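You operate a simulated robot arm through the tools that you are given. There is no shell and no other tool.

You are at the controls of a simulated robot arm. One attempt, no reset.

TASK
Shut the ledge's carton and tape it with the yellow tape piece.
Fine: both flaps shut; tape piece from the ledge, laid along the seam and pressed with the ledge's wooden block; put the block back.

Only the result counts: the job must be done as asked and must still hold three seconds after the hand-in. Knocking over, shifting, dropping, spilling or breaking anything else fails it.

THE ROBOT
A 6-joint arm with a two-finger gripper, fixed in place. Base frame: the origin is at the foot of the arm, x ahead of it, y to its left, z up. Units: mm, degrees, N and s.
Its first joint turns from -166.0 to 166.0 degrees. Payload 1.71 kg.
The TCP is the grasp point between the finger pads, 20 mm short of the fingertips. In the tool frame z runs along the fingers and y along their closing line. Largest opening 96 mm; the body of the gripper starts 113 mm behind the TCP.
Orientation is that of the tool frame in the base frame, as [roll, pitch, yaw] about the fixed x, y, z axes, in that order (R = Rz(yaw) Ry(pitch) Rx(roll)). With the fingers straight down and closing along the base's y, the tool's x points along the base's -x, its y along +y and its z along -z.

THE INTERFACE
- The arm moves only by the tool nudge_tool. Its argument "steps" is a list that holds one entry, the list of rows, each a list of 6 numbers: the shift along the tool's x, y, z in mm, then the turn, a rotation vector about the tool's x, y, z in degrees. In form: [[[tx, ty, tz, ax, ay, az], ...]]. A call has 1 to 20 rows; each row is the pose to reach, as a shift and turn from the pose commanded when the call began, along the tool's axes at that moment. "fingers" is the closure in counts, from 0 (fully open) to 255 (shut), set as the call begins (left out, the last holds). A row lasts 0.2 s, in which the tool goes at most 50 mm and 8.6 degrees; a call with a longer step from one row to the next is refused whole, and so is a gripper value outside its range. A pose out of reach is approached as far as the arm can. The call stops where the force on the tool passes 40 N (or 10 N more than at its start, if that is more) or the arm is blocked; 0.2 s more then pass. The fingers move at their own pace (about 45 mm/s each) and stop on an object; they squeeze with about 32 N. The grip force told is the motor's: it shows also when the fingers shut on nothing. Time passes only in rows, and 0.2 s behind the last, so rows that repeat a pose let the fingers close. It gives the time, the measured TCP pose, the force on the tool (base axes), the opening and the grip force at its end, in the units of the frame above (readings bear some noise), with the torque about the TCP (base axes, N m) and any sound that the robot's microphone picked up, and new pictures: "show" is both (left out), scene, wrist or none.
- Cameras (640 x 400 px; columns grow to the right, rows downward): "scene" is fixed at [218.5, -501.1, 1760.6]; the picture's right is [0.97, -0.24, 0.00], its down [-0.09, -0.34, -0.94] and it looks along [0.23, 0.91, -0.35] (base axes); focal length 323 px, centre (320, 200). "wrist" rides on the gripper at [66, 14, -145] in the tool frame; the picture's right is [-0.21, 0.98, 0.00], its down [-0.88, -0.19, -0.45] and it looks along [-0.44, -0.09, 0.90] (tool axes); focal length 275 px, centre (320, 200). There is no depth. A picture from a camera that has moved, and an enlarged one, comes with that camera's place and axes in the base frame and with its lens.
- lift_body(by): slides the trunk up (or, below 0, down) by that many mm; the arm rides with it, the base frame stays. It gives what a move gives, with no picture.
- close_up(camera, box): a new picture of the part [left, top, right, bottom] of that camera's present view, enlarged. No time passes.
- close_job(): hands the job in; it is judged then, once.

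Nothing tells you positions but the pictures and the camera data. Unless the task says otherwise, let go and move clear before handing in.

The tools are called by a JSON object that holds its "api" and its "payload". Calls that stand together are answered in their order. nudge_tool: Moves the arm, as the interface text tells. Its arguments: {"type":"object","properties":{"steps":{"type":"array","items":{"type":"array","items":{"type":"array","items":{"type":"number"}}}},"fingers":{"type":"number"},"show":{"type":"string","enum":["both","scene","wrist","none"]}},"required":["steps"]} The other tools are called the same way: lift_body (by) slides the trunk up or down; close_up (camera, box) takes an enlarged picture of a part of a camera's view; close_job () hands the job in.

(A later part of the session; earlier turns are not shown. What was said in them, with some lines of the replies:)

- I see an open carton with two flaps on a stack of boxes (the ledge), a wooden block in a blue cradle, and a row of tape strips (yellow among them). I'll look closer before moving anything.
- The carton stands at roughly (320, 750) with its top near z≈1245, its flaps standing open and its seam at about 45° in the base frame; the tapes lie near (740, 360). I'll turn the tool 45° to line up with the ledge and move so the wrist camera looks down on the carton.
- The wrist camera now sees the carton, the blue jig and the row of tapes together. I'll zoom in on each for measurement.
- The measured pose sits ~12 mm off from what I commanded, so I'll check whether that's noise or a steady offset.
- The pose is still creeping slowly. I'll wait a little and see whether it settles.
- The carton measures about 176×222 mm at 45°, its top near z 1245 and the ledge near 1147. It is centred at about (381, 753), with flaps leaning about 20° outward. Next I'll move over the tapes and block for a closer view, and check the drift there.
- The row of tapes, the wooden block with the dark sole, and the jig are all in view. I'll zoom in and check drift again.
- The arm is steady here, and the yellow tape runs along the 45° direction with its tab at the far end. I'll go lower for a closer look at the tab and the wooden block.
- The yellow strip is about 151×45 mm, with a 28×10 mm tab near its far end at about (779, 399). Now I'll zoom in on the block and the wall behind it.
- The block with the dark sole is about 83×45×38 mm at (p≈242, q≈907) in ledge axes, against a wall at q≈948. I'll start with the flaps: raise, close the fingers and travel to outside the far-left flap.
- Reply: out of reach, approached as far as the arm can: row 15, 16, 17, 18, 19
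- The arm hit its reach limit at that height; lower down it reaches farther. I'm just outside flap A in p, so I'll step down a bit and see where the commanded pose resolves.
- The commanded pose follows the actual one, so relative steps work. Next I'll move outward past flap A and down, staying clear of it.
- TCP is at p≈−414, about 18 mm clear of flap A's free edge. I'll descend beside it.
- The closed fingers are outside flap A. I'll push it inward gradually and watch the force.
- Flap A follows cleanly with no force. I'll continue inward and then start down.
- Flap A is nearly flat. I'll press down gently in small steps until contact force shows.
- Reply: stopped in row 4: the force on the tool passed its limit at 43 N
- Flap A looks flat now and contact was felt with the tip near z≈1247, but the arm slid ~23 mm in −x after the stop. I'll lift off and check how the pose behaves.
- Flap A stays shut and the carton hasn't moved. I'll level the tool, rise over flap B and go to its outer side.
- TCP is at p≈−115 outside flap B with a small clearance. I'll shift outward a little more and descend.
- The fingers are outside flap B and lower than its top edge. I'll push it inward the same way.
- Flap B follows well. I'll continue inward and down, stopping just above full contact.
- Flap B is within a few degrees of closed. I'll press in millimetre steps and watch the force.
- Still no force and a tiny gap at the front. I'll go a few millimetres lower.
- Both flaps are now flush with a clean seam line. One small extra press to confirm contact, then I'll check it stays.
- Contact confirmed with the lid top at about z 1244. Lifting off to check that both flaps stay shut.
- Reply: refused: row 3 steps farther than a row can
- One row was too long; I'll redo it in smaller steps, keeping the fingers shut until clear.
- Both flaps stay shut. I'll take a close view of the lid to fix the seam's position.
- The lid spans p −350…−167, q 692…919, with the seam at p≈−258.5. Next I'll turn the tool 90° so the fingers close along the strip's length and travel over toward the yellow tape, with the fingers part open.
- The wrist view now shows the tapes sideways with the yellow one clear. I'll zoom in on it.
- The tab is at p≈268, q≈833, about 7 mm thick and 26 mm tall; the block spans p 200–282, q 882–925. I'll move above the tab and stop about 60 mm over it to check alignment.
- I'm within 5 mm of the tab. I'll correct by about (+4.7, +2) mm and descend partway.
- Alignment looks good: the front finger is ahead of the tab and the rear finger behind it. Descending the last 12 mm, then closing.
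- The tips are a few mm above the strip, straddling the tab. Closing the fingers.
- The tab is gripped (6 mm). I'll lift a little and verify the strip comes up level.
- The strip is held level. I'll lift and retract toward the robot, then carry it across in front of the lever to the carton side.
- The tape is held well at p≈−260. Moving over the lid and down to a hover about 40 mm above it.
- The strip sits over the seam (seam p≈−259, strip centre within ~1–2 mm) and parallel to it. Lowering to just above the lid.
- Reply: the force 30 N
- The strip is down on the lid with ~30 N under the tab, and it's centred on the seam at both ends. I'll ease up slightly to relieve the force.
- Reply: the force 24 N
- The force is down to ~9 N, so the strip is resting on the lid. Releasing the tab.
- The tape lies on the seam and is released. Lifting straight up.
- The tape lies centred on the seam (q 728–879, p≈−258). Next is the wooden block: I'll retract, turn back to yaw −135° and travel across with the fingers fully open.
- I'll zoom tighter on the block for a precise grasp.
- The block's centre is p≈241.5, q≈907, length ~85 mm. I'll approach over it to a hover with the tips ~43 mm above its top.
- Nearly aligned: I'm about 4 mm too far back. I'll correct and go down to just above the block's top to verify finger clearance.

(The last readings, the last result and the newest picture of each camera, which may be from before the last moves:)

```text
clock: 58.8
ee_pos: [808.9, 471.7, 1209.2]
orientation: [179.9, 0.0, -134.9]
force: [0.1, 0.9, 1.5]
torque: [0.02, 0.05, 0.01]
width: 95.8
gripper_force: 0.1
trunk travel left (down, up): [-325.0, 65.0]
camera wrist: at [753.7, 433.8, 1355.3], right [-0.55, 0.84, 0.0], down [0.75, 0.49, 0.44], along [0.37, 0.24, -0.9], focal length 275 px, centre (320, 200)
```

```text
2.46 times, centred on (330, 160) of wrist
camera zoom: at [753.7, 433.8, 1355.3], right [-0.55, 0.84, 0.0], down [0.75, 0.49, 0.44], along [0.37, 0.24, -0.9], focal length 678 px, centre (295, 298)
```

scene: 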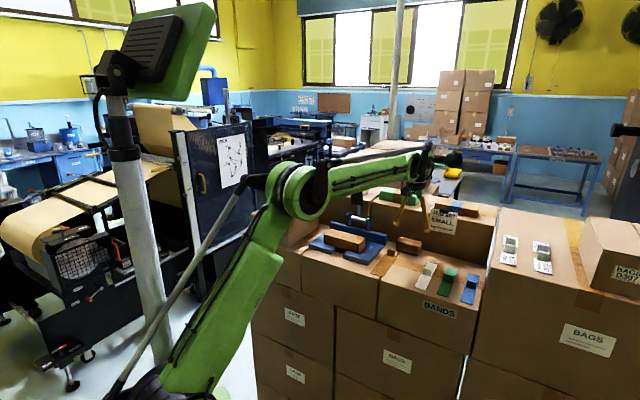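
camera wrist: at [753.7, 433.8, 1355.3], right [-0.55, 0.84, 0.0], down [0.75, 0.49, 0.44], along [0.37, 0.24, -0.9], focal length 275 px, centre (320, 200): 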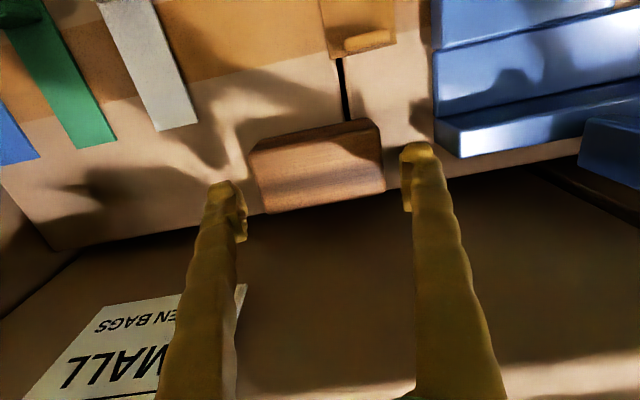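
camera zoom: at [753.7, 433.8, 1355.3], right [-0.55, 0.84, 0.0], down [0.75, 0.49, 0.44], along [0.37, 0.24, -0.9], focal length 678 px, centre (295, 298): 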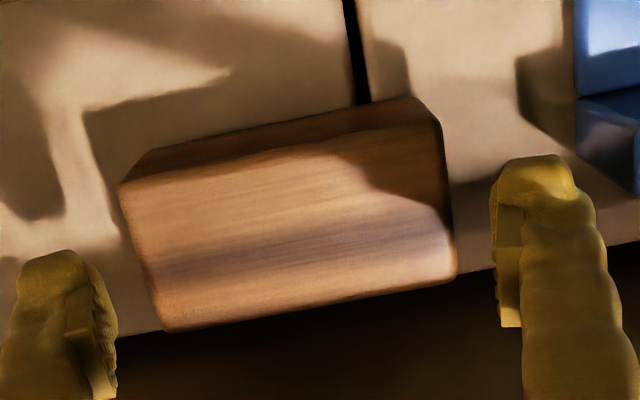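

The fingers straddle the block symmetrically within about 1 mm. Descending to the grasp height.

{"api": "nudge_tool", "payload": {"steps": [[[0, -0.8, 10, 0, 0, 0], [0, -0.8, 20, 0, 0, 0], [0, -0.8, 30, 0, 0, 0], [0, -0.8, 40, 0, 0, 0], [0, -0.8, 40, 0, 0, 0]]], "show": "wrist"}}

{"api": "close_up", "payload": {"camera": "scene", "box": [380, 210, 440, 260]}}

```text
clock: 60.0
ee_pos: [809.8, 470.3, 1169.3]
orientation: [179.9, 0.0, -134.9]
force: [-2.0, 1.5, 7.3]
torque: [0.11, 0.05, 0.08]
width: 95.9
gripper_force: 0.2
trunk travel left (down, up): [-325.0, 65.0]
camera wrist: at [754.7, 432.5, 1316.0], right [-0.55, 0.84, 0.0], down [0.75, 0.49, 0.45], along [0.37, 0.24, -0.9], focal length 275 px, centre (320, 200)
```

wrist: 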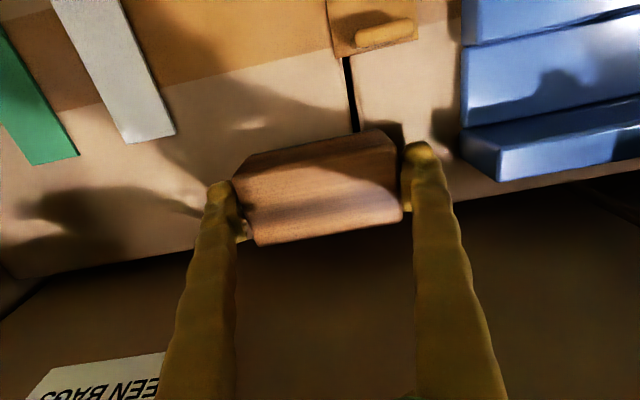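

```text
8.00 times, centred on (410, 235) of scene
camera zoom: at [218.5, -501.1, 1760.6], right [0.97, -0.24, 0.0], down [-0.09, -0.34, -0.94], along [0.23, 0.91, -0.35], focal length 2586 px, centre (-400, -80)
```

zoom: 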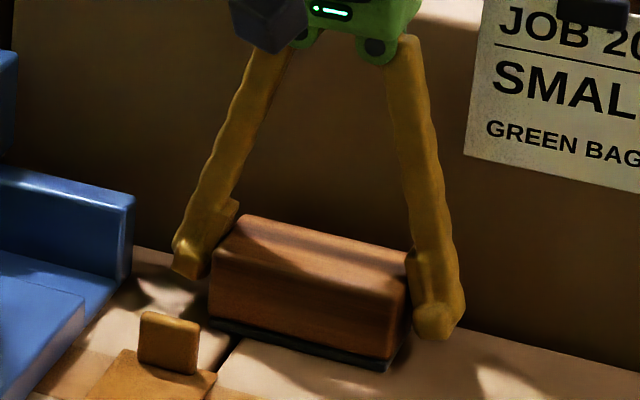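

Contact on the −e1 finger is slight (a few N), so I'll shift the tool 1.5 mm that way and then close on the block.

{"api": "nudge_tool", "payload": {"steps": [[[0, 1, 0, 0, 0, 0], [0, 1.8, 0, 0, 0, 0]]], "show": "none"}}

```text
clock: 60.6
ee_pos: [811.7, 469.7, 1169.0]
orientation: [180.0, 0.1, -135.0]
force: [-0.3, -0.5, 8.6]
torque: [0.02, -0.01, 0.1]
width: 96.1
gripper_force: 0.1
trunk travel left (down, up): [-325.0, 65.0]
```

The lateral load is gone, but ~8 N upward remains. I'll raise a little to see if a fingertip is resting on something.

{"api": "nudge_tool", "payload": {"steps": [[[0, 0, -1, 0, 0, 0], [0, 0, -2, 0, 0, 0]]], "show": "none"}}

{"api": "close_up", "payload": {"camera": "scene", "box": [380, 215, 430, 255]}}

{"api": "close_up", "payload": {"camera": "wrist", "box": [190, 110, 450, 270]}}

```text
clock: 61.2
ee_pos: [809.7, 470.5, 1169.6]
orientation: [-180.0, 0.0, -135.0]
force: [0.1, 0.2, -1.7]
torque: [0.0, -0.04, 0.01]
width: 96.2
gripper_force: 0.0
trunk travel left (down, up): [-325.0, 65.0]
```

```text
10.00 times, centred on (405, 235) of scene
camera zoom: at [218.5, -501.1, 1760.6], right [0.97, -0.24, 0.0], down [-0.09, -0.34, -0.94], along [0.23, 0.91, -0.35], focal length 3233 px, centre (-530, -150)
```

zoom: 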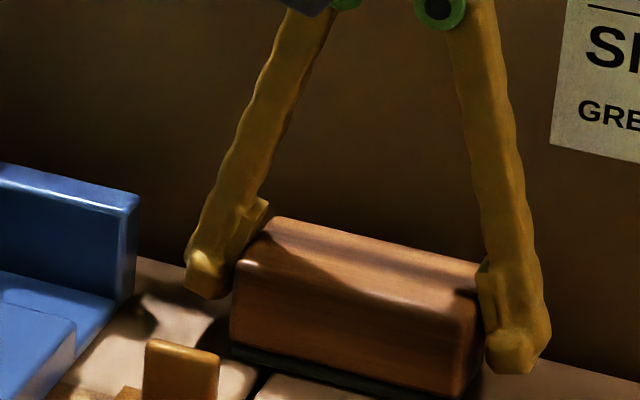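

```text
2.46 times, centred on (320, 190) of wrist
camera zoom: at [754.3, 432.3, 1316.3], right [-0.55, 0.84, 0.0], down [0.75, 0.49, 0.45], along [0.37, 0.24, -0.9], focal length 678 px, centre (320, 225)
```

zoom: 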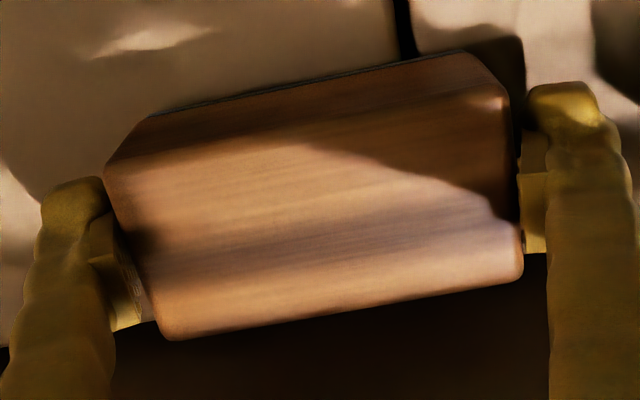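

The force is zero now and the fingers are clear on both sides of the block. Closing on it.

{"api": "nudge_tool", "payload": {"steps": [[[0, 0, 0, 0, 0, 0], [0, 0, 0, 0, 0, 0], [0, 0, 0, 0, 0, 0], [0, 0, 0, 0, 0, 0]]], "fingers": 255, "show": "wrist"}}

{"api": "close_up", "payload": {"camera": "scene", "box": [380, 215, 430, 255]}}

```text
clock: 62.2
ee_pos: [810.3, 470.1, 1171.0]
orientation: [-180.0, 0.0, -134.9]
force: [-0.4, 0.2, 0.6]
torque: [-0.01, 0.0, -0.04]
width: 95.0
gripper_force: 32.2
trunk travel left (down, up): [-325.0, 65.0]
camera wrist: at [754.4, 432.4, 1316.5], right [-0.55, 0.84, 0.0], down [0.75, 0.49, 0.44], along [0.37, 0.24, -0.9], focal length 275 px, centre (320, 200)
```

wrist: 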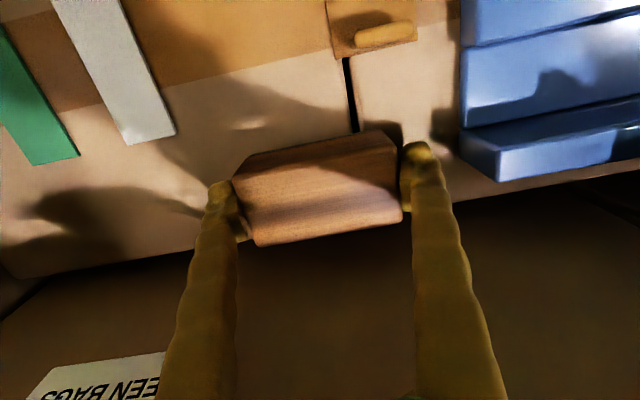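

```text
10.00 times, centred on (405, 235) of scene
camera zoom: at [218.5, -501.1, 1760.6], right [0.97, -0.24, 0.0], down [-0.09, -0.34, -0.94], along [0.23, 0.91, -0.35], focal length 3233 px, centre (-530, -150)
```

zoom: 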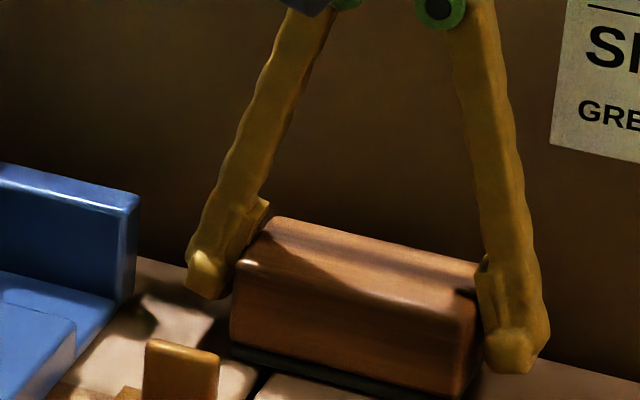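

The fingers squeeze the block at a width of 95 mm with 32 N. I'll lift a little and see whether it comes up firmly.

{"api": "nudge_tool", "payload": {"steps": [[[0, 0, -6, 0, 0, 0], [0, 0, -14, 0, 0, 0], [0, 0, -22, 0, 0, 0], [0, 0, -22, 0, 0, 0]]], "show": "wrist"}}

{"api": "close_up", "payload": {"camera": "scene", "box": [380, 215, 430, 255]}}

```text
clock: 63.2
ee_pos: [809.0, 470.7, 1192.2]
orientation: [179.9, 0.0, -134.9]
force: [-0.5, -0.8, -1.8]
torque: [-0.04, -0.01, 0.01]
width: 95.1
gripper_force: 32.0
trunk travel left (down, up): [-325.0, 65.0]
camera wrist: at [753.4, 433.0, 1338.7], right [-0.55, 0.84, 0.0], down [0.75, 0.49, 0.45], along [0.37, 0.24, -0.9], focal length 275 px, centre (320, 200)
```

wrist: 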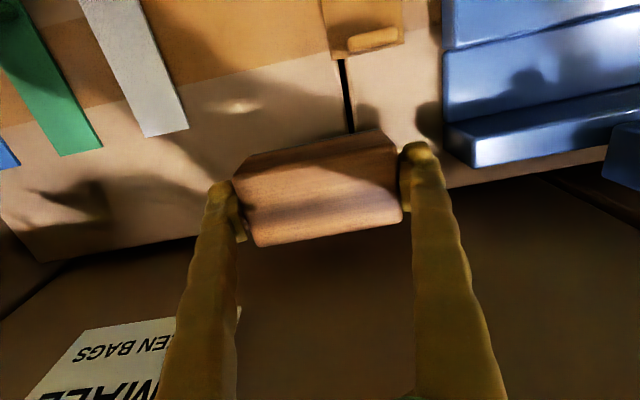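

```text
10.00 times, centred on (405, 235) of scene
camera zoom: at [218.5, -501.1, 1760.6], right [0.97, -0.24, 0.0], down [-0.09, -0.34, -0.94], along [0.23, 0.91, -0.35], focal length 3233 px, centre (-530, -150)
```

zoom: 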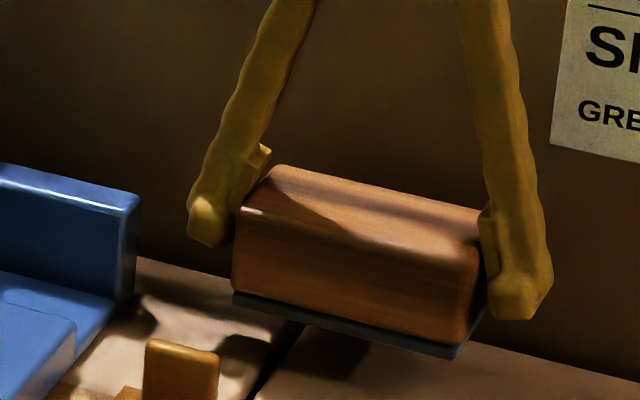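

The block is lifted level and held securely. I'll carry it back, up and across in front of the lever to the carton.

{"api": "nudge_tool", "payload": {"steps": [[[0, 0, -35, 0, 0, 0], [0, 0, -70, 0, 0, 0], [25, 0, -100, 0, 0, 0], [60, 0, -125, 0, 0, 0], [95, 0, -150, 0, 0, 0], [130, 0, -180, 0, 0, 0], [160, 0, -205, 0, 0, 0], [177, 0, -208, 0, 0, 0], [177, 42, -208, 0, 0, 0], [177, 84, -208, 0, 0, 0], [177, 126, -208, 0, 0, 0], [177, 168, -208, 0, 0, 0], [177, 210, -208, 0, 0, 0], [177, 252, -208, 0, 0, 0], [177, 294, -208, 0, 0, 0], [177, 336, -208, 0, 0, 0], [177, 378, -208, 0, 0, 0], [177, 420, -208, 0, 0, 0], [177, 462, -208, 0, 0, 0], [177, 499, -208, 0, 0, 0]]], "show": "both"}}

```text
clock: 67.4
ee_pos: [332.8, 697.5, 1400.1]
orientation: [179.9, -0.1, -135.0]
force: [0.1, -0.4, -2.3]
torque: [-0.04, -0.03, 0.02]
width: 94.7
gripper_force: 32.1
trunk travel left (down, up): [-325.0, 65.0]
camera wrist: at [277.7, 660.5, 1546.4], right [-0.55, 0.84, 0.0], down [0.75, 0.49, 0.45], along [0.37, 0.24, -0.9], focal length 275 px, centre (320, 200)
```

scene: 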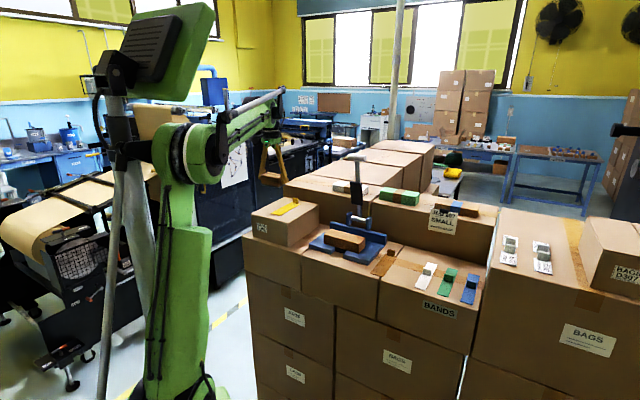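
wrist: 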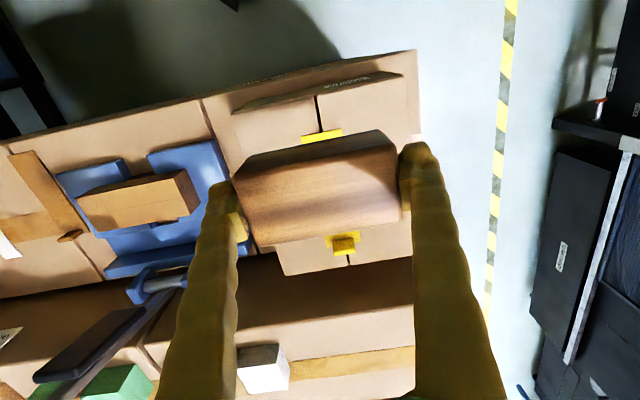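

Held steadily over the front of the carton. I'll position the block over the front part of the tape and come down to just above it.

{"api": "nudge_tool", "payload": {"steps": [[[-10, 0, 35, 0, 0, 0], [-20, 0, 70, 0, 0, 0], [-24, 0, 95, 0, 0, 0], [-24, 0, 108, 0, 0, 0], [-24, 0, 114, 0, 0, 0], [-24, 0, 114, 0, 0, 0]]], "show": "wrist"}}

{"api": "close_up", "payload": {"camera": "scene", "box": [230, 175, 330, 250]}}

```text
clock: 68.8
ee_pos: [350.6, 714.1, 1287.0]
orientation: [179.9, 0.0, -135.0]
force: [0.0, 0.7, -1.6]
torque: [0.0, 0.01, 0.0]
width: 94.5
gripper_force: 31.6
trunk travel left (down, up): [-325.0, 65.0]
camera wrist: at [294.4, 676.5, 1432.7], right [-0.55, 0.84, 0.0], down [0.75, 0.49, 0.45], along [0.37, 0.24, -0.9], focal length 275 px, centre (320, 200)
```

wrist: 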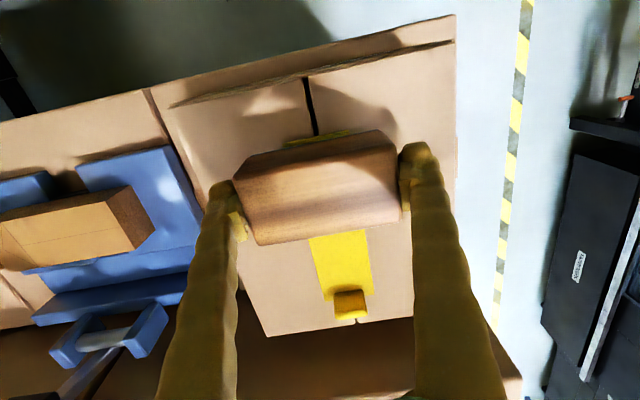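

```text
5.33 times, centred on (280, 212) of scene
camera zoom: at [218.5, -501.1, 1760.6], right [0.97, -0.24, 0.0], down [-0.09, -0.34, -0.94], along [0.23, 0.91, -0.35], focal length 1724 px, centre (533, 133)
```

zoom: 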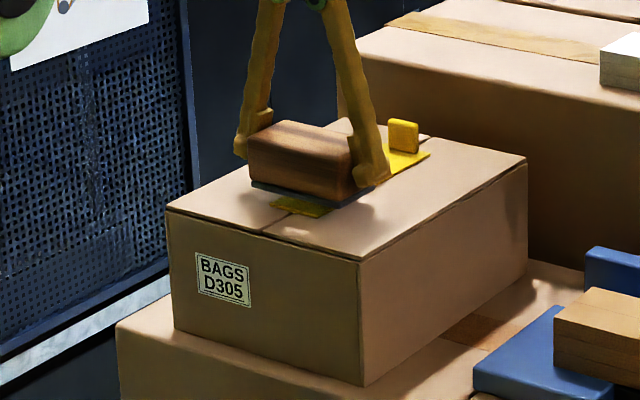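

The block is over the tape. Descending in small steps to find contact.

{"api": "nudge_tool", "payload": {"steps": [[[0, 0, 2.5, 0, 0, 0], [0, 0, 5, 0, 0, 0], [0, 0, 6.5, 0, 0, 0]]], "show": "none"}}

```text
clock: 69.6
ee_pos: [348.5, 714.8, 1281.6]
orientation: [179.9, 0.0, -135.0]
force: [0.1, -0.6, -1.6]
torque: [-0.03, -0.02, 0.01]
width: 94.6
gripper_force: 32.1
trunk travel left (down, up): [-325.0, 65.0]
```

{"api": "nudge_tool", "payload": {"steps": [[[0, 0, 1, 0, 0, 0], [0, 0, 2, 0, 0, 0]]], "show": "none"}}

```text
clock: 70.2
ee_pos: [348.6, 714.9, 1279.9]
orientation: [179.9, 0.0, -134.9]
force: [0.1, -1.1, -1.4]
torque: [0.03, -0.01, 0.01]
width: 94.3
gripper_force: 31.6
trunk travel left (down, up): [-325.0, 65.0]
```

No contact yet at 1279.9. I'll keep going in 1 mm steps.

{"api": "nudge_tool", "payload": {"steps": [[[0, 0, 1, 0, 0, 0], [0, 0, 2, 0, 0, 0]]], "show": "none"}}

```text
clock: 70.8
ee_pos: [349.4, 715.0, 1277.6]
orientation: [179.9, 0.0, -134.9]
force: [-0.7, 1.2, 2.5]
torque: [0.07, 0.01, 0.04]
width: 94.2
gripper_force: 32.0
trunk travel left (down, up): [-325.0, 65.0]
```

Contact starts at about 1278. I'll press ~3 mm further for roughly 20–25 N and hold.

{"api": "nudge_tool", "payload": {"steps": [[[0, 0, 1, 0, 0, 0], [0, 0, 2, 0, 0, 0], [0, 0, 2, 0, 0, 0]]], "show": "none"}}

```text
clock: 71.6
ee_pos: [348.2, 713.1, 1277.1]
orientation: [179.8, 0.1, -134.9]
force: [4.6, 6.4, 29.1]
torque: [0.48, -0.41, -0.01]
width: 94.2
gripper_force: 32.0
trunk travel left (down, up): [-325.0, 65.0]
```

About 29 N is applied here. I'll look at it while holding.

{"api": "nudge_tool", "payload": {"steps": [[[0, 0, 0, 0, 0, 0], [0, 0, 0, 0, 0, 0], [0, 0, 0, 0, 0, 0]]], "show": "wrist"}}

{"api": "close_up", "payload": {"camera": "scene", "box": [230, 175, 330, 250]}}

```text
clock: 72.4
ee_pos: [346.9, 713.1, 1277.7]
orientation: [179.9, 0.1, -135.0]
force: [1.7, 1.6, 31.3]
torque: [0.31, -0.29, 0.01]
width: 93.9
gripper_force: 32.3
trunk travel left (down, up): [-325.0, 65.0]
camera wrist: at [292.1, 675.1, 1423.4], right [-0.55, 0.84, 0.0], down [0.75, 0.49, 0.45], along [0.37, 0.25, -0.9], focal length 275 px, centre (320, 200)
```

wrist: 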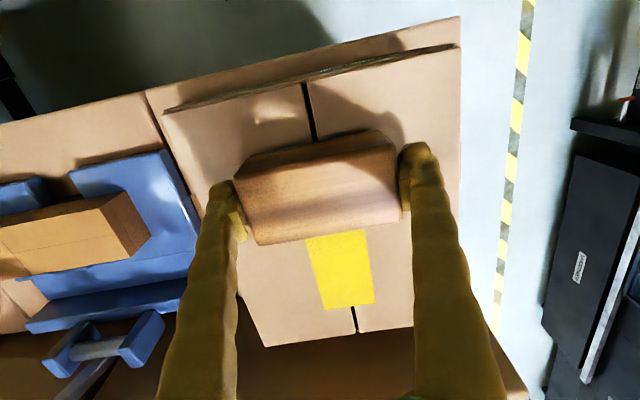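

```text
5.33 times, centred on (280, 212) of scene
camera zoom: at [218.5, -501.1, 1760.6], right [0.97, -0.24, 0.0], down [-0.09, -0.34, -0.94], along [0.23, 0.91, -0.35], focal length 1724 px, centre (533, 133)
```

zoom: 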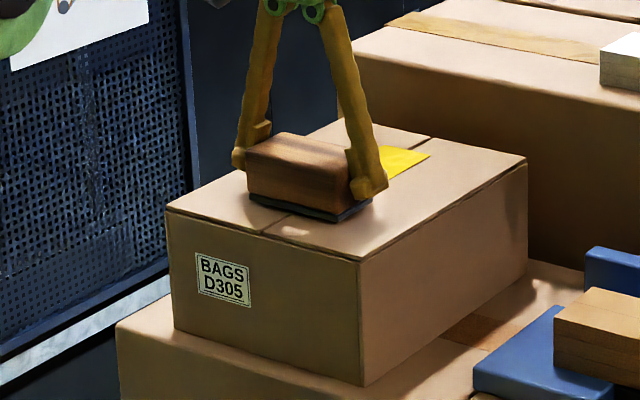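

The tab has gone and the tape now lies flat, so the press seems to have bonded it. For good measure I'll press the middle and far parts too, starting by lifting and moving along the seam.

{"api": "nudge_tool", "payload": {"steps": [[[0, 0, -3, 0, 0, 0], [0, 0, -9, 0, 0, 0], [-20, 0, -12, 0, 0, 0], [-45, 0, -12, 0, 0, 0], [-45, 0, -12, 0, 0, 0]]], "show": "wrist"}}

{"api": "close_up", "payload": {"camera": "scene", "box": [230, 175, 330, 250]}}

```text
clock: 73.6
ee_pos: [378.6, 748.2, 1288.3]
orientation: [180.0, 0.0, -134.9]
force: [0.0, -0.3, -1.8]
torque: [-0.01, 0.01, -0.03]
width: 94.3
gripper_force: 31.7
trunk travel left (down, up): [-325.0, 65.0]
camera wrist: at [323.6, 709.7, 1433.6], right [-0.55, 0.84, 0.0], down [0.75, 0.49, 0.44], along [0.37, 0.24, -0.9], focal length 275 px, centre (320, 200)
```

wrist: 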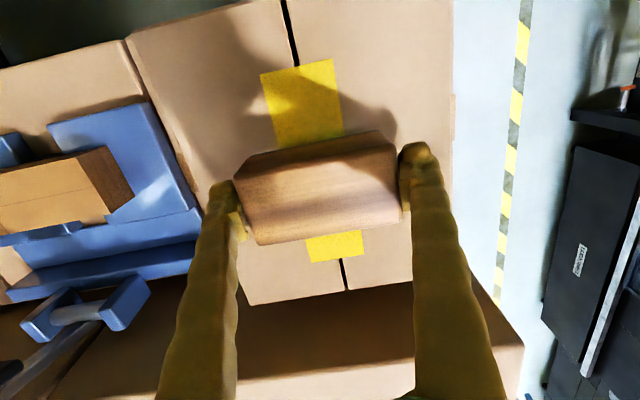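

```text
5.33 times, centred on (280, 212) of scene
camera zoom: at [218.5, -501.1, 1760.6], right [0.97, -0.24, 0.0], down [-0.09, -0.34, -0.94], along [0.23, 0.91, -0.35], focal length 1724 px, centre (533, 133)
```

zoom: 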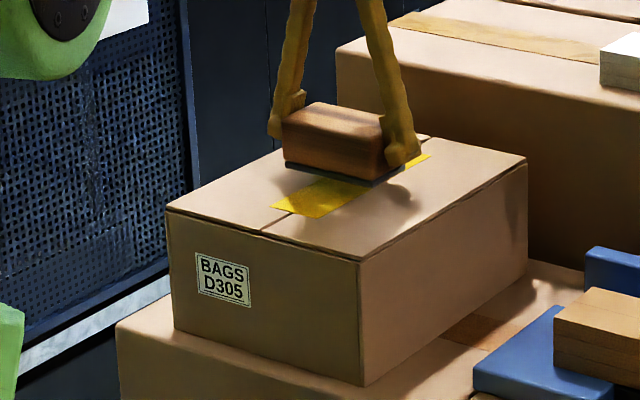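

The tape is flat and in place. Pressing the middle now.

{"api": "nudge_tool", "payload": {"steps": [[[0, 0, 4, 0, 0, 0], [0, 0, 8, 0, 0, 0], [0, 0, 9.5, 0, 0, 0], [0, 0, 10.5, 0, 0, 0]]], "show": "none"}}

```text
clock: 74.6
ee_pos: [379.8, 745.1, 1278.5]
orientation: [179.9, 0.1, -135.0]
force: [1.2, 5.2, 21.4]
torque: [0.08, 0.04, -0.04]
width: 94.2
gripper_force: 31.6
trunk travel left (down, up): [-325.0, 65.0]
```

About 21 N at the middle. Then lift, go to the far part and press there.

{"api": "nudge_tool", "payload": {"steps": [[[0, 0, 0.5, 0, 0, 0], [0, 0, 0.5, 0, 0, 0], [0, 0, -5, 0, 0, 0], [0, 0, -10, 0, 0, 0], [-22, 0, -11, 0, 0, 0], [-45, 0, -11, 0, 0, 0], [-45, 0, -11, 0, 0, 0]]], "show": "none"}}

{"api": "nudge_tool", "payload": {"steps": [[[0, 0, 4, 0, 0, 0], [0, 0, 8, 0, 0, 0], [0, 0, 9.5, 0, 0, 0], [0, 0, 10.5, 0, 0, 0]]], "show": "none"}}

```text
clock: 76.2
ee_pos: [410.9, 780.3, 1289.2]
orientation: [179.8, 0.0, -134.9]
force: [-0.3, 0.4, -1.5]
torque: [-0.02, 0.0, -0.01]
width: 94.3
gripper_force: 32.3
trunk travel left (down, up): [-325.0, 65.0]
```

```text
clock: 77.2
ee_pos: [412.7, 778.4, 1279.5]
orientation: [179.9, 0.1, -134.9]
force: [1.0, 2.1, 7.4]
torque: [0.01, 0.0, 0.01]
width: 94.0
gripper_force: 32.0
trunk travel left (down, up): [-325.0, 65.0]
```

{"api": "nudge_tool", "payload": {"steps": [[[0, 0, 1, 0, 0, 0], [0, 0, 2, 0, 0, 0], [0, 0, 2, 0, 0, 0]]], "show": "none"}}

```text
clock: 77.9
ee_pos: [386.6, 777.9, 1284.1]
orientation: [-179.3, 0.7, -134.8]
force: [-0.2, 0.0, -1.1]
torque: [0.0, -0.09, -0.02]
width: 94.0
gripper_force: 31.7
trunk travel left (down, up): [-325.0, 65.0]
stopped in row 3: the force on the tool passed its limit at 41 N (the readings are from after the stop); the commanded pose is now the measured one
```

The force briefly hit 41 N and the arm hopped up and in −x again. I'll check that the tape and carton are undisturbed.

{"api": "close_up", "payload": {"camera": "scene", "box": [230, 175, 330, 250]}}

{"api": "nudge_tool", "payload": {"steps": [[[0, 0, -10, 0, 0, 0], [0, 0, -30, -0.4, 0.4, 0], [0, 0, -60, -0.7, 0.7, 0], [0, 0, -60, -0.7, 0.7, 0]]], "show": "both"}}

{"api": "close_up", "payload": {"camera": "scene", "box": [230, 175, 330, 250]}}

```text
5.33 times, centred on (280, 212) of scene
camera zoom: at [218.5, -501.1, 1760.6], right [0.97, -0.24, 0.0], down [-0.09, -0.34, -0.94], along [0.23, 0.91, -0.35], focal length 1724 px, centre (533, 133)
```

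zoom: 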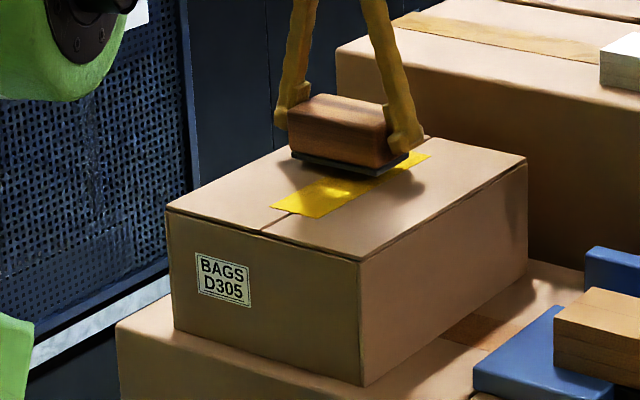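

```text
clock: 78.9
ee_pos: [391.3, 778.9, 1346.9]
orientation: [179.8, 0.0, -134.8]
force: [-0.6, -0.6, -1.0]
torque: [0.03, -0.03, 0.01]
width: 94.0
gripper_force: 32.0
trunk travel left (down, up): [-325.0, 65.0]
camera wrist: at [337.3, 741.2, 1492.6], right [-0.55, 0.84, 0.0], down [0.75, 0.49, 0.44], along [0.37, 0.25, -0.9], focal length 275 px, centre (320, 200)
```

scene: 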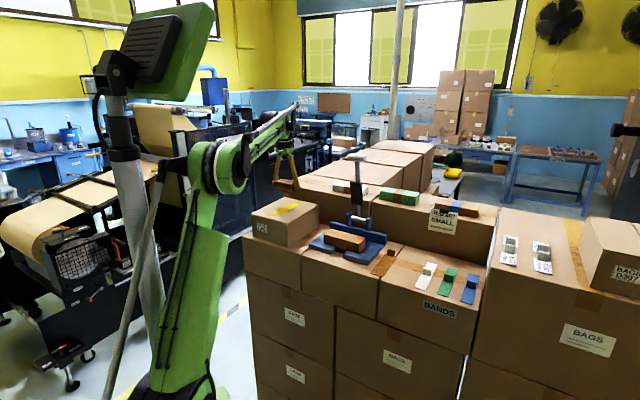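
wrist: 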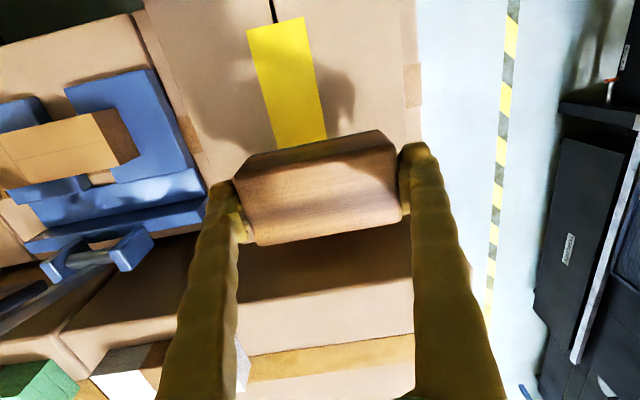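

```text
5.33 times, centred on (280, 212) of scene
camera zoom: at [218.5, -501.1, 1760.6], right [0.97, -0.24, 0.0], down [-0.09, -0.34, -0.94], along [0.23, 0.91, -0.35], focal length 1724 px, centre (533, 133)
```

zoom: 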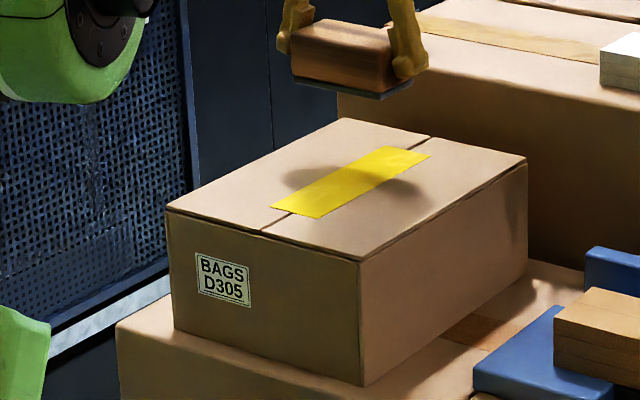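

The tape lies flat along the seam and the carton is unmoved. Now I'll return the block: retract, then carry it back across.

{"api": "nudge_tool", "payload": {"steps": [[[25, 0, -13, 0, 0, 0], [50, 0, -27, 0, 0, 0], [75, 0, -40, 0, 0, 0], [99.5, 0, -53, 0, 0, 0], [99.5, -43, -53, 0, 0, 0], [99.5, -86, -53, 0, 0, 0], [99.5, -129, -53, 0, 0, 0], [99.5, -172, -53, 0, 0, 0], [99.5, -215, -53, 0, 0, 0], [99.5, -258, -53, 0, 0, 0], [99.5, -301, -53, 0, 0, 0], [99.5, -344, -53, 0, 0, 0], [99.5, -387, -53, 0, 0, 0], [99.5, -430, -53, 0, 0, 0], [99.5, -473, -53, 0, 0, 0], [99.5, -515, -53, 0, 0, 0], [99.5, -515, -53, 0, 0, 0]]], "show": "both"}}

```text
clock: 82.5
ee_pos: [687.2, 344.7, 1393.1]
orientation: [179.8, -0.1, -134.9]
force: [-0.3, 0.3, -1.1]
torque: [0.03, 0.01, 0.04]
width: 93.5
gripper_force: 31.9
trunk travel left (down, up): [-325.0, 65.0]
camera wrist: at [633.7, 305.9, 1539.0], right [-0.55, 0.84, 0.0], down [0.75, 0.49, 0.44], along [0.37, 0.25, -0.9], focal length 275 px, centre (320, 200)
```

scene: 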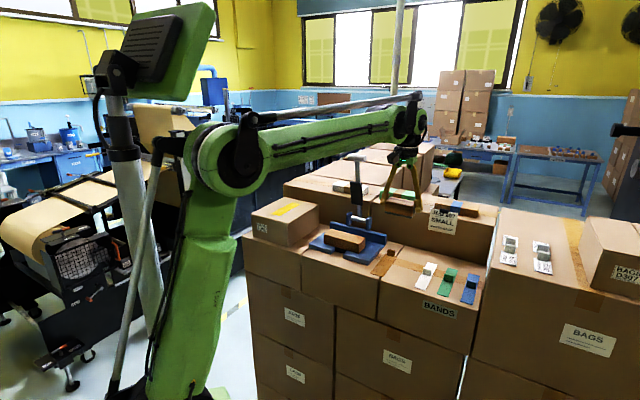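
wrist: 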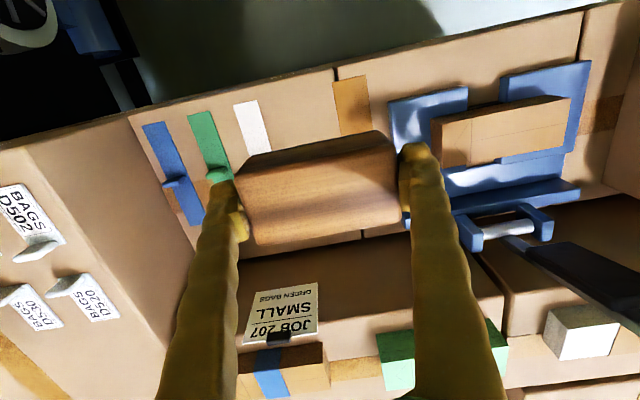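

Block back over its end of the ledge. Approaching its original spot and hovering above it.

{"api": "nudge_tool", "payload": {"steps": [[[-32, 0, 30, 0, 0, 0], [-64, 0, 60, 0, 0, 0], [-96, 1, 90, 0, 0, 0], [-128, 1.2, 115, 0, 0, 0], [-155, 1.2, 138, 0, 0, 0], [-175.9, 1.2, 155, 0, 0, 0], [-175.9, 1.2, 155, 0, 0, 0]]], "show": "wrist"}}

{"api": "close_up", "payload": {"camera": "scene", "box": [370, 200, 450, 260]}}

```text
clock: 84.1
ee_pos: [809.5, 472.2, 1239.2]
orientation: [179.8, -0.1, -134.9]
force: [-1.1, -0.5, -0.7]
torque: [-0.04, 0.03, -0.04]
width: 93.6
gripper_force: 32.3
trunk travel left (down, up): [-325.0, 65.0]
camera wrist: at [754.7, 433.0, 1385.5], right [-0.55, 0.84, 0.0], down [0.75, 0.49, 0.44], along [0.37, 0.25, -0.9], focal length 275 px, centre (320, 200)
```

wrist: 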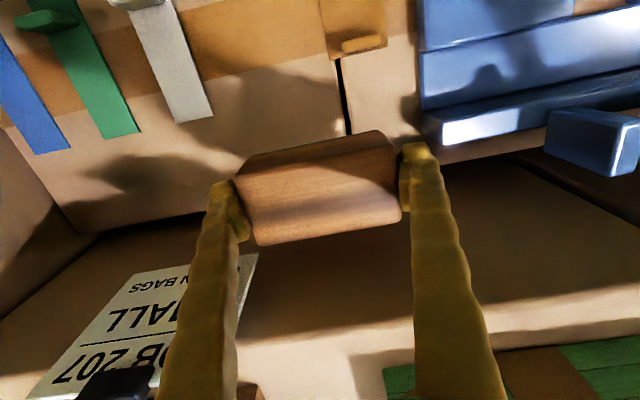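

```text
6.67 times, centred on (410, 230) of scene
camera zoom: at [218.5, -501.1, 1760.6], right [0.97, -0.24, 0.0], down [-0.09, -0.34, -0.94], along [0.23, 0.91, -0.35], focal length 2155 px, centre (-280, 0)
```

zoom: 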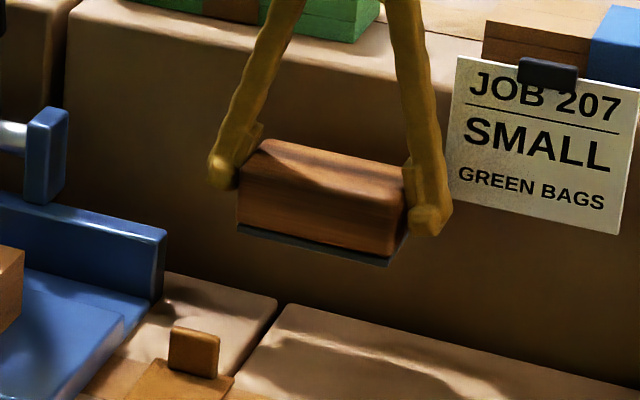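

Position matches the pick-up spot within about 1 mm. Lowering to just above the ledge.

{"api": "nudge_tool", "payload": {"steps": [[[0, -0.7, 15, 0, 0, 0], [0, -0.7, 32, 0, 0, 0], [0, -0.7, 48, 0, 0, 0], [0, -0.7, 58, 0, 0, 0], [0, -0.7, 62, 0, 0, 0], [0, -0.7, 62, 0, 0, 0]]], "show": "wrist"}}

{"api": "close_up", "payload": {"camera": "scene", "box": [380, 215, 430, 255]}}

```text
clock: 85.5
ee_pos: [809.7, 469.7, 1177.0]
orientation: [179.7, 0.0, -134.9]
force: [0.5, -0.6, -0.8]
torque: [0.01, -0.01, -0.04]
width: 93.3
gripper_force: 32.3
trunk travel left (down, up): [-325.0, 65.0]
camera wrist: at [755.4, 432.4, 1323.3], right [-0.55, 0.84, 0.0], down [0.75, 0.49, 0.44], along [0.37, 0.25, -0.9], focal length 275 px, centre (320, 200)
```

wrist: 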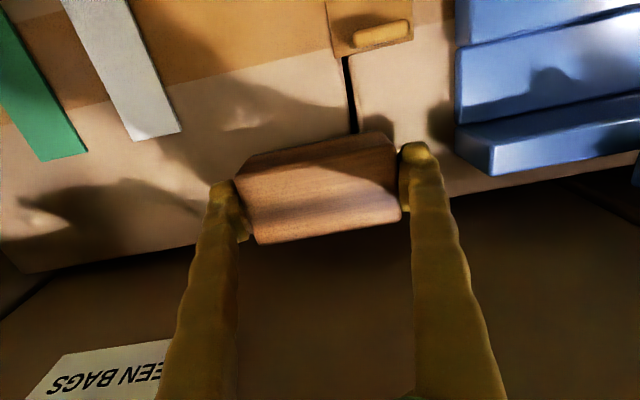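

```text
10.00 times, centred on (405, 235) of scene
camera zoom: at [218.5, -501.1, 1760.6], right [0.97, -0.24, 0.0], down [-0.09, -0.34, -0.94], along [0.23, 0.91, -0.35], focal length 3233 px, centre (-530, -150)
```

zoom: 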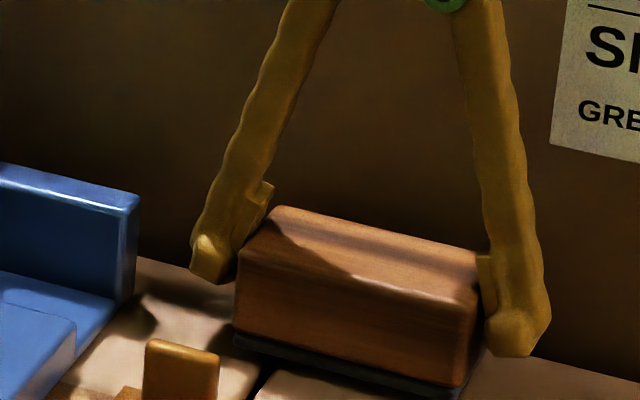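

The block is ~2 mm to the right of its original outline. I'll correct by 1.5 mm and lower in small steps until it rests.

{"api": "nudge_tool", "payload": {"steps": [[[0, 1.6, 1.5, 0, 0, 0], [0, 1.6, 3, 0, 0, 0], [0, 1.6, 4, 0, 0, 0]]], "show": "none"}}

```text
clock: 86.3
ee_pos: [806.6, 469.6, 1173.8]
orientation: [179.8, 0.1, -134.8]
force: [-0.3, 0.3, -1.6]
torque: [-0.02, 0.06, 0.01]
width: 93.3
gripper_force: 32.0
trunk travel left (down, up): [-325.0, 65.0]
```

{"api": "nudge_tool", "payload": {"steps": [[[0, 0, 1, 0, 0, 0], [0, 0, 2, 0, 0, 0]]], "show": "none"}}

```text
clock: 86.9
ee_pos: [806.6, 471.2, 1171.8]
orientation: [179.8, 0.0, -134.8]
force: [4.6, 3.9, 24.3]
torque: [-0.51, -0.27, 0.01]
width: 93.4
gripper_force: 31.9
trunk travel left (down, up): [-325.0, 65.0]
```

It's resting on the ledge (24 N). Checking its outline against the original before releasing.

{"api": "nudge_tool", "payload": {"steps": [[[0, 0, -1, 0, 0, 0], [0, 0, -2, 0, 0, 0]]], "show": "wrist"}}

{"api": "close_up", "payload": {"camera": "scene", "box": [380, 215, 430, 255]}}

```text
clock: 87.5
ee_pos: [807.2, 468.6, 1173.4]
orientation: [179.8, 0.0, -134.9]
force: [-0.9, -1.2, 9.7]
torque: [-0.31, -0.29, 0.02]
width: 93.3
gripper_force: 32.0
trunk travel left (down, up): [-325.0, 65.0]
camera wrist: at [752.7, 432.3, 1318.6], right [-0.55, 0.84, 0.0], down [0.75, 0.49, 0.44], along [0.37, 0.25, -0.9], focal length 275 px, centre (320, 200)
```

wrist: 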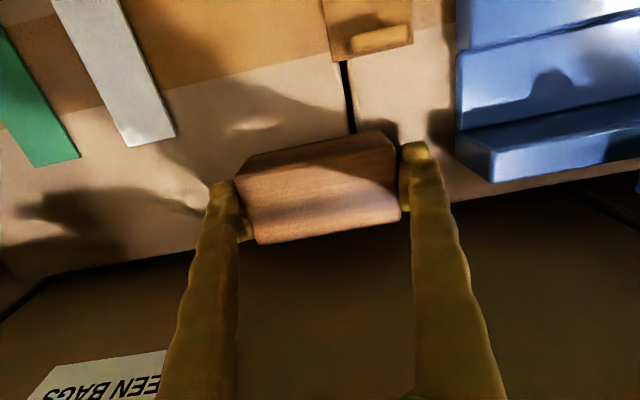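

```text
10.00 times, centred on (405, 235) of scene
camera zoom: at [218.5, -501.1, 1760.6], right [0.97, -0.24, 0.0], down [-0.09, -0.34, -0.94], along [0.23, 0.91, -0.35], focal length 3233 px, centre (-530, -150)
```

zoom: 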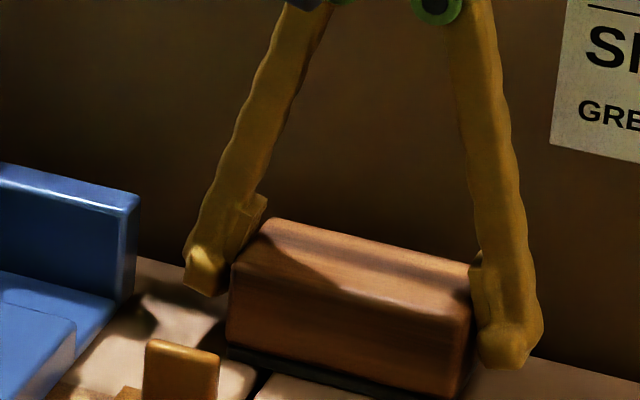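

The outline matches the original within about a millimetre. Opening the fingers fully.

{"api": "nudge_tool", "payload": {"steps": [[[0, 0, 0, 0, 0, 0], [0, 0, 0, 0, 0, 0], [0, 0, 0, 0, 0, 0]]], "fingers": 0, "show": "wrist"}}

{"api": "close_up", "payload": {"camera": "wrist", "box": [190, 110, 450, 270]}}

{"api": "close_up", "payload": {"camera": "scene", "box": [380, 215, 430, 255]}}

```text
clock: 88.3
ee_pos: [807.8, 471.3, 1171.9]
orientation: [179.8, 0.1, -134.9]
force: [0.1, -0.3, 0.2]
torque: [-0.03, 0.0, -0.05]
width: 95.9
gripper_force: 0.2
trunk travel left (down, up): [-325.0, 65.0]
camera wrist: at [753.4, 433.0, 1318.3], right [-0.55, 0.84, 0.0], down [0.75, 0.49, 0.44], along [0.37, 0.25, -0.9], focal length 275 px, centre (320, 200)
```

wrist: 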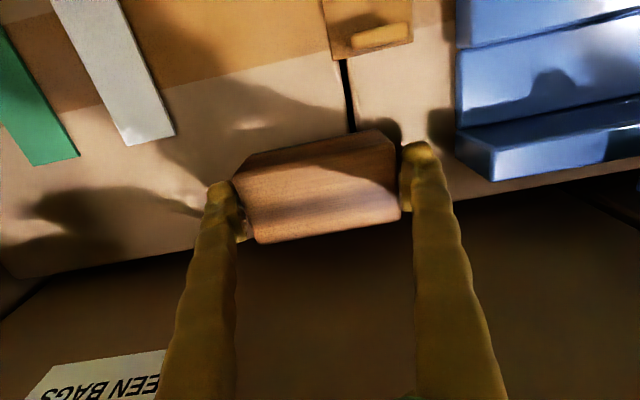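

```text
2.46 times, centred on (320, 190) of wrist
camera zoom: at [753.4, 433.0, 1318.3], right [-0.55, 0.84, 0.0], down [0.75, 0.49, 0.44], along [0.37, 0.25, -0.9], focal length 678 px, centre (320, 225)
```

zoom: 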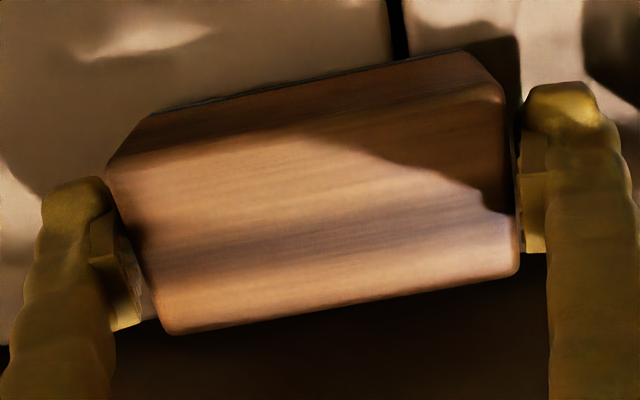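

```text
10.00 times, centred on (405, 235) of scene
camera zoom: at [218.5, -501.1, 1760.6], right [0.97, -0.24, 0.0], down [-0.09, -0.34, -0.94], along [0.23, 0.91, -0.35], focal length 3233 px, centre (-530, -150)
```

zoom: 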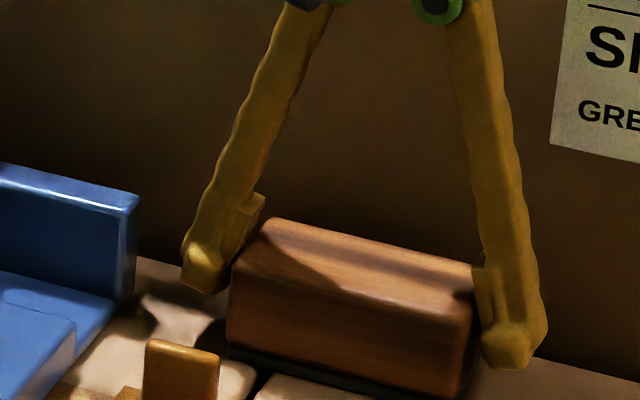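

Released with no residual force. Lifting straight up slowly.

{"api": "nudge_tool", "payload": {"steps": [[[0, 0, -4, 0, 0, 0], [0, 0, -8, 0, 0, 0], [0, 0, -12, 0, 0, 0]]], "show": "none"}}

{"api": "close_up", "payload": {"camera": "scene", "box": [380, 215, 430, 255]}}

```text
clock: 89.1
ee_pos: [808.9, 470.2, 1186.2]
orientation: [179.8, 0.0, -134.9]
force: [0.3, 0.6, -0.1]
torque: [0.01, -0.03, -0.01]
width: 96.1
gripper_force: 0.1
trunk travel left (down, up): [-325.0, 65.0]
```

```text
10.00 times, centred on (405, 235) of scene
camera zoom: at [218.5, -501.1, 1760.6], right [0.97, -0.24, 0.0], down [-0.09, -0.34, -0.94], along [0.23, 0.91, -0.35], focal length 3233 px, centre (-530, -150)
```

zoom: 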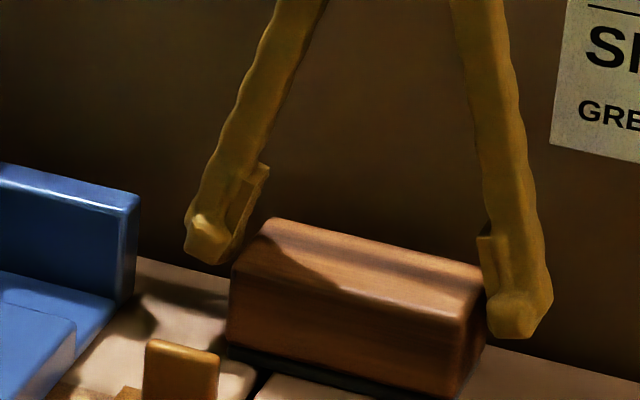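

The block stays in place as the fingers rise. Continuing up and then back clear of the ledge.

{"api": "nudge_tool", "payload": {"steps": [[[0, 0, -12, 0, 0, 0], [0, 0, -30, 0, 0, 0], [0, 0, -60, 0, 0, 0], [10, 0, -95, 0, 0, 0], [45, 0, -120, 0, 0, 0], [85, 0, -145, 0, 0, 0], [125, 0, -170, 0, 0, 0], [165, 0, -195, 0, 0, 0], [185, 0, -210, 0, 0, 0], [185, 0, -210, 0, 0, 0]]], "show": "both"}}

{"api": "close_up", "payload": {"camera": "scene", "box": [360, 200, 500, 310]}}

{"api": "close_up", "payload": {"camera": "scene", "box": [230, 170, 390, 270]}}

{"api": "close_up", "payload": {"camera": "wrist", "box": [240, 160, 420, 290]}}

```text
clock: 91.3
ee_pos: [678.2, 339.7, 1392.5]
orientation: [179.8, -0.1, -134.9]
force: [0.5, -0.9, 0.1]
torque: [0.01, -0.01, -0.03]
width: 96.0
gripper_force: 0.1
trunk travel left (down, up): [-325.0, 65.0]
camera wrist: at [622.5, 302.1, 1539.0], right [-0.55, 0.84, 0.0], down [0.75, 0.49, 0.44], along [0.37, 0.25, -0.9], focal length 275 px, centre (320, 200)
```

scene: 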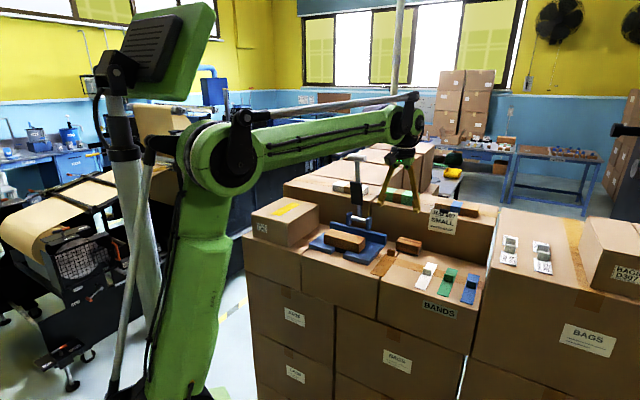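
wrist: 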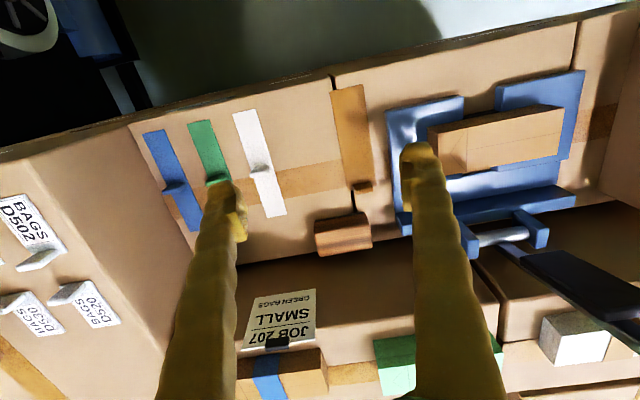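

```text
3.64 times, centred on (430, 255) of scene
camera zoom: at [218.5, -501.1, 1760.6], right [0.97, -0.24, 0.0], down [-0.09, -0.34, -0.94], along [0.23, 0.91, -0.35], focal length 1176 px, centre (-80, 0)
```

zoom: 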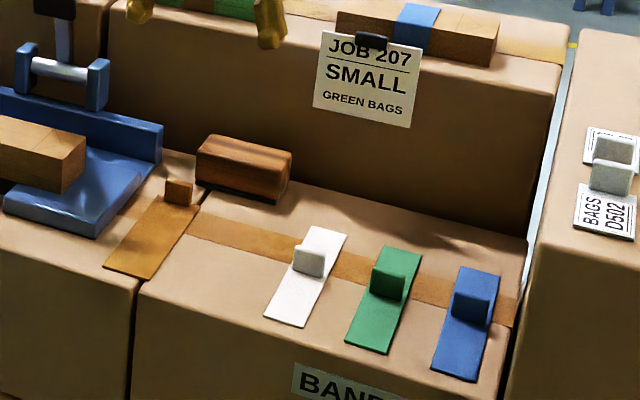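

```text
4.00 times, centred on (310, 220) of scene
camera zoom: at [218.5, -501.1, 1760.6], right [0.97, -0.24, 0.0], down [-0.09, -0.34, -0.94], along [0.23, 0.91, -0.35], focal length 1293 px, centre (360, 120)
```

zoom: 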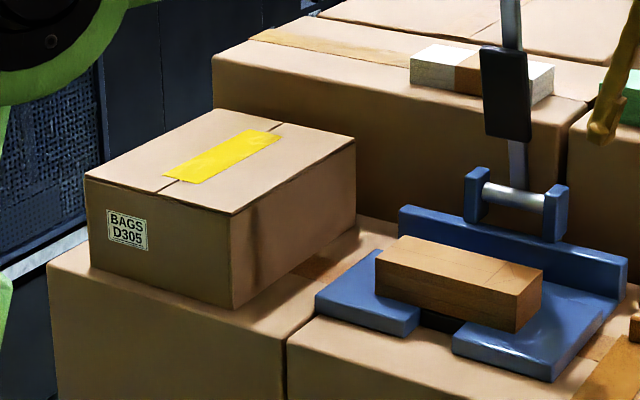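

```text
3.08 times, centred on (330, 225) of wrist
camera zoom: at [622.5, 302.1, 1539.0], right [-0.55, 0.84, 0.0], down [0.75, 0.49, 0.44], along [0.37, 0.25, -0.9], focal length 847 px, centre (289, 123)
```

zoom: 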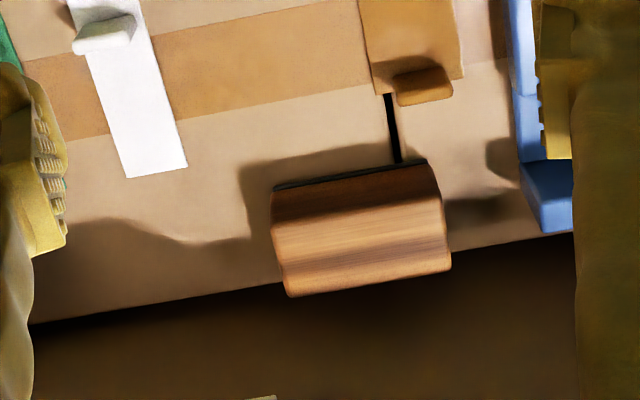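

Both flaps are shut with the yellow tape flat along the seam. The block is back on its spot within about 1 mm, everything else is undisturbed, and the gripper is open and well clear. Handing in.

{"api": "close_job", "payload": {}}

```text
The job is handed in.
```

The carton is shut and taped with the yellow piece, and I've handed the job in; I haven't seen how it was judged.

- **Flaps:** both lie flat and stayed down after I let go.
- **Tape:** the yellow strip runs along the seam, centred to within about 1–2 mm. Its tab disappeared after the first press, which I took to mean it had stuck.
- **Pressing:** I pressed the strip with the wooden block near the front, in the middle and near the back, at roughly 20–30 N. The last press briefly hit the 41 N limit and the arm hopped sideways. The pictures afterwards show the tape and carton where they were.
- **Block:** it is back on the ledge, within about 1 mm of where it stood.

In the last pictures nothing else on the ledge looked moved. The gripper was open and well clear when I handed in.
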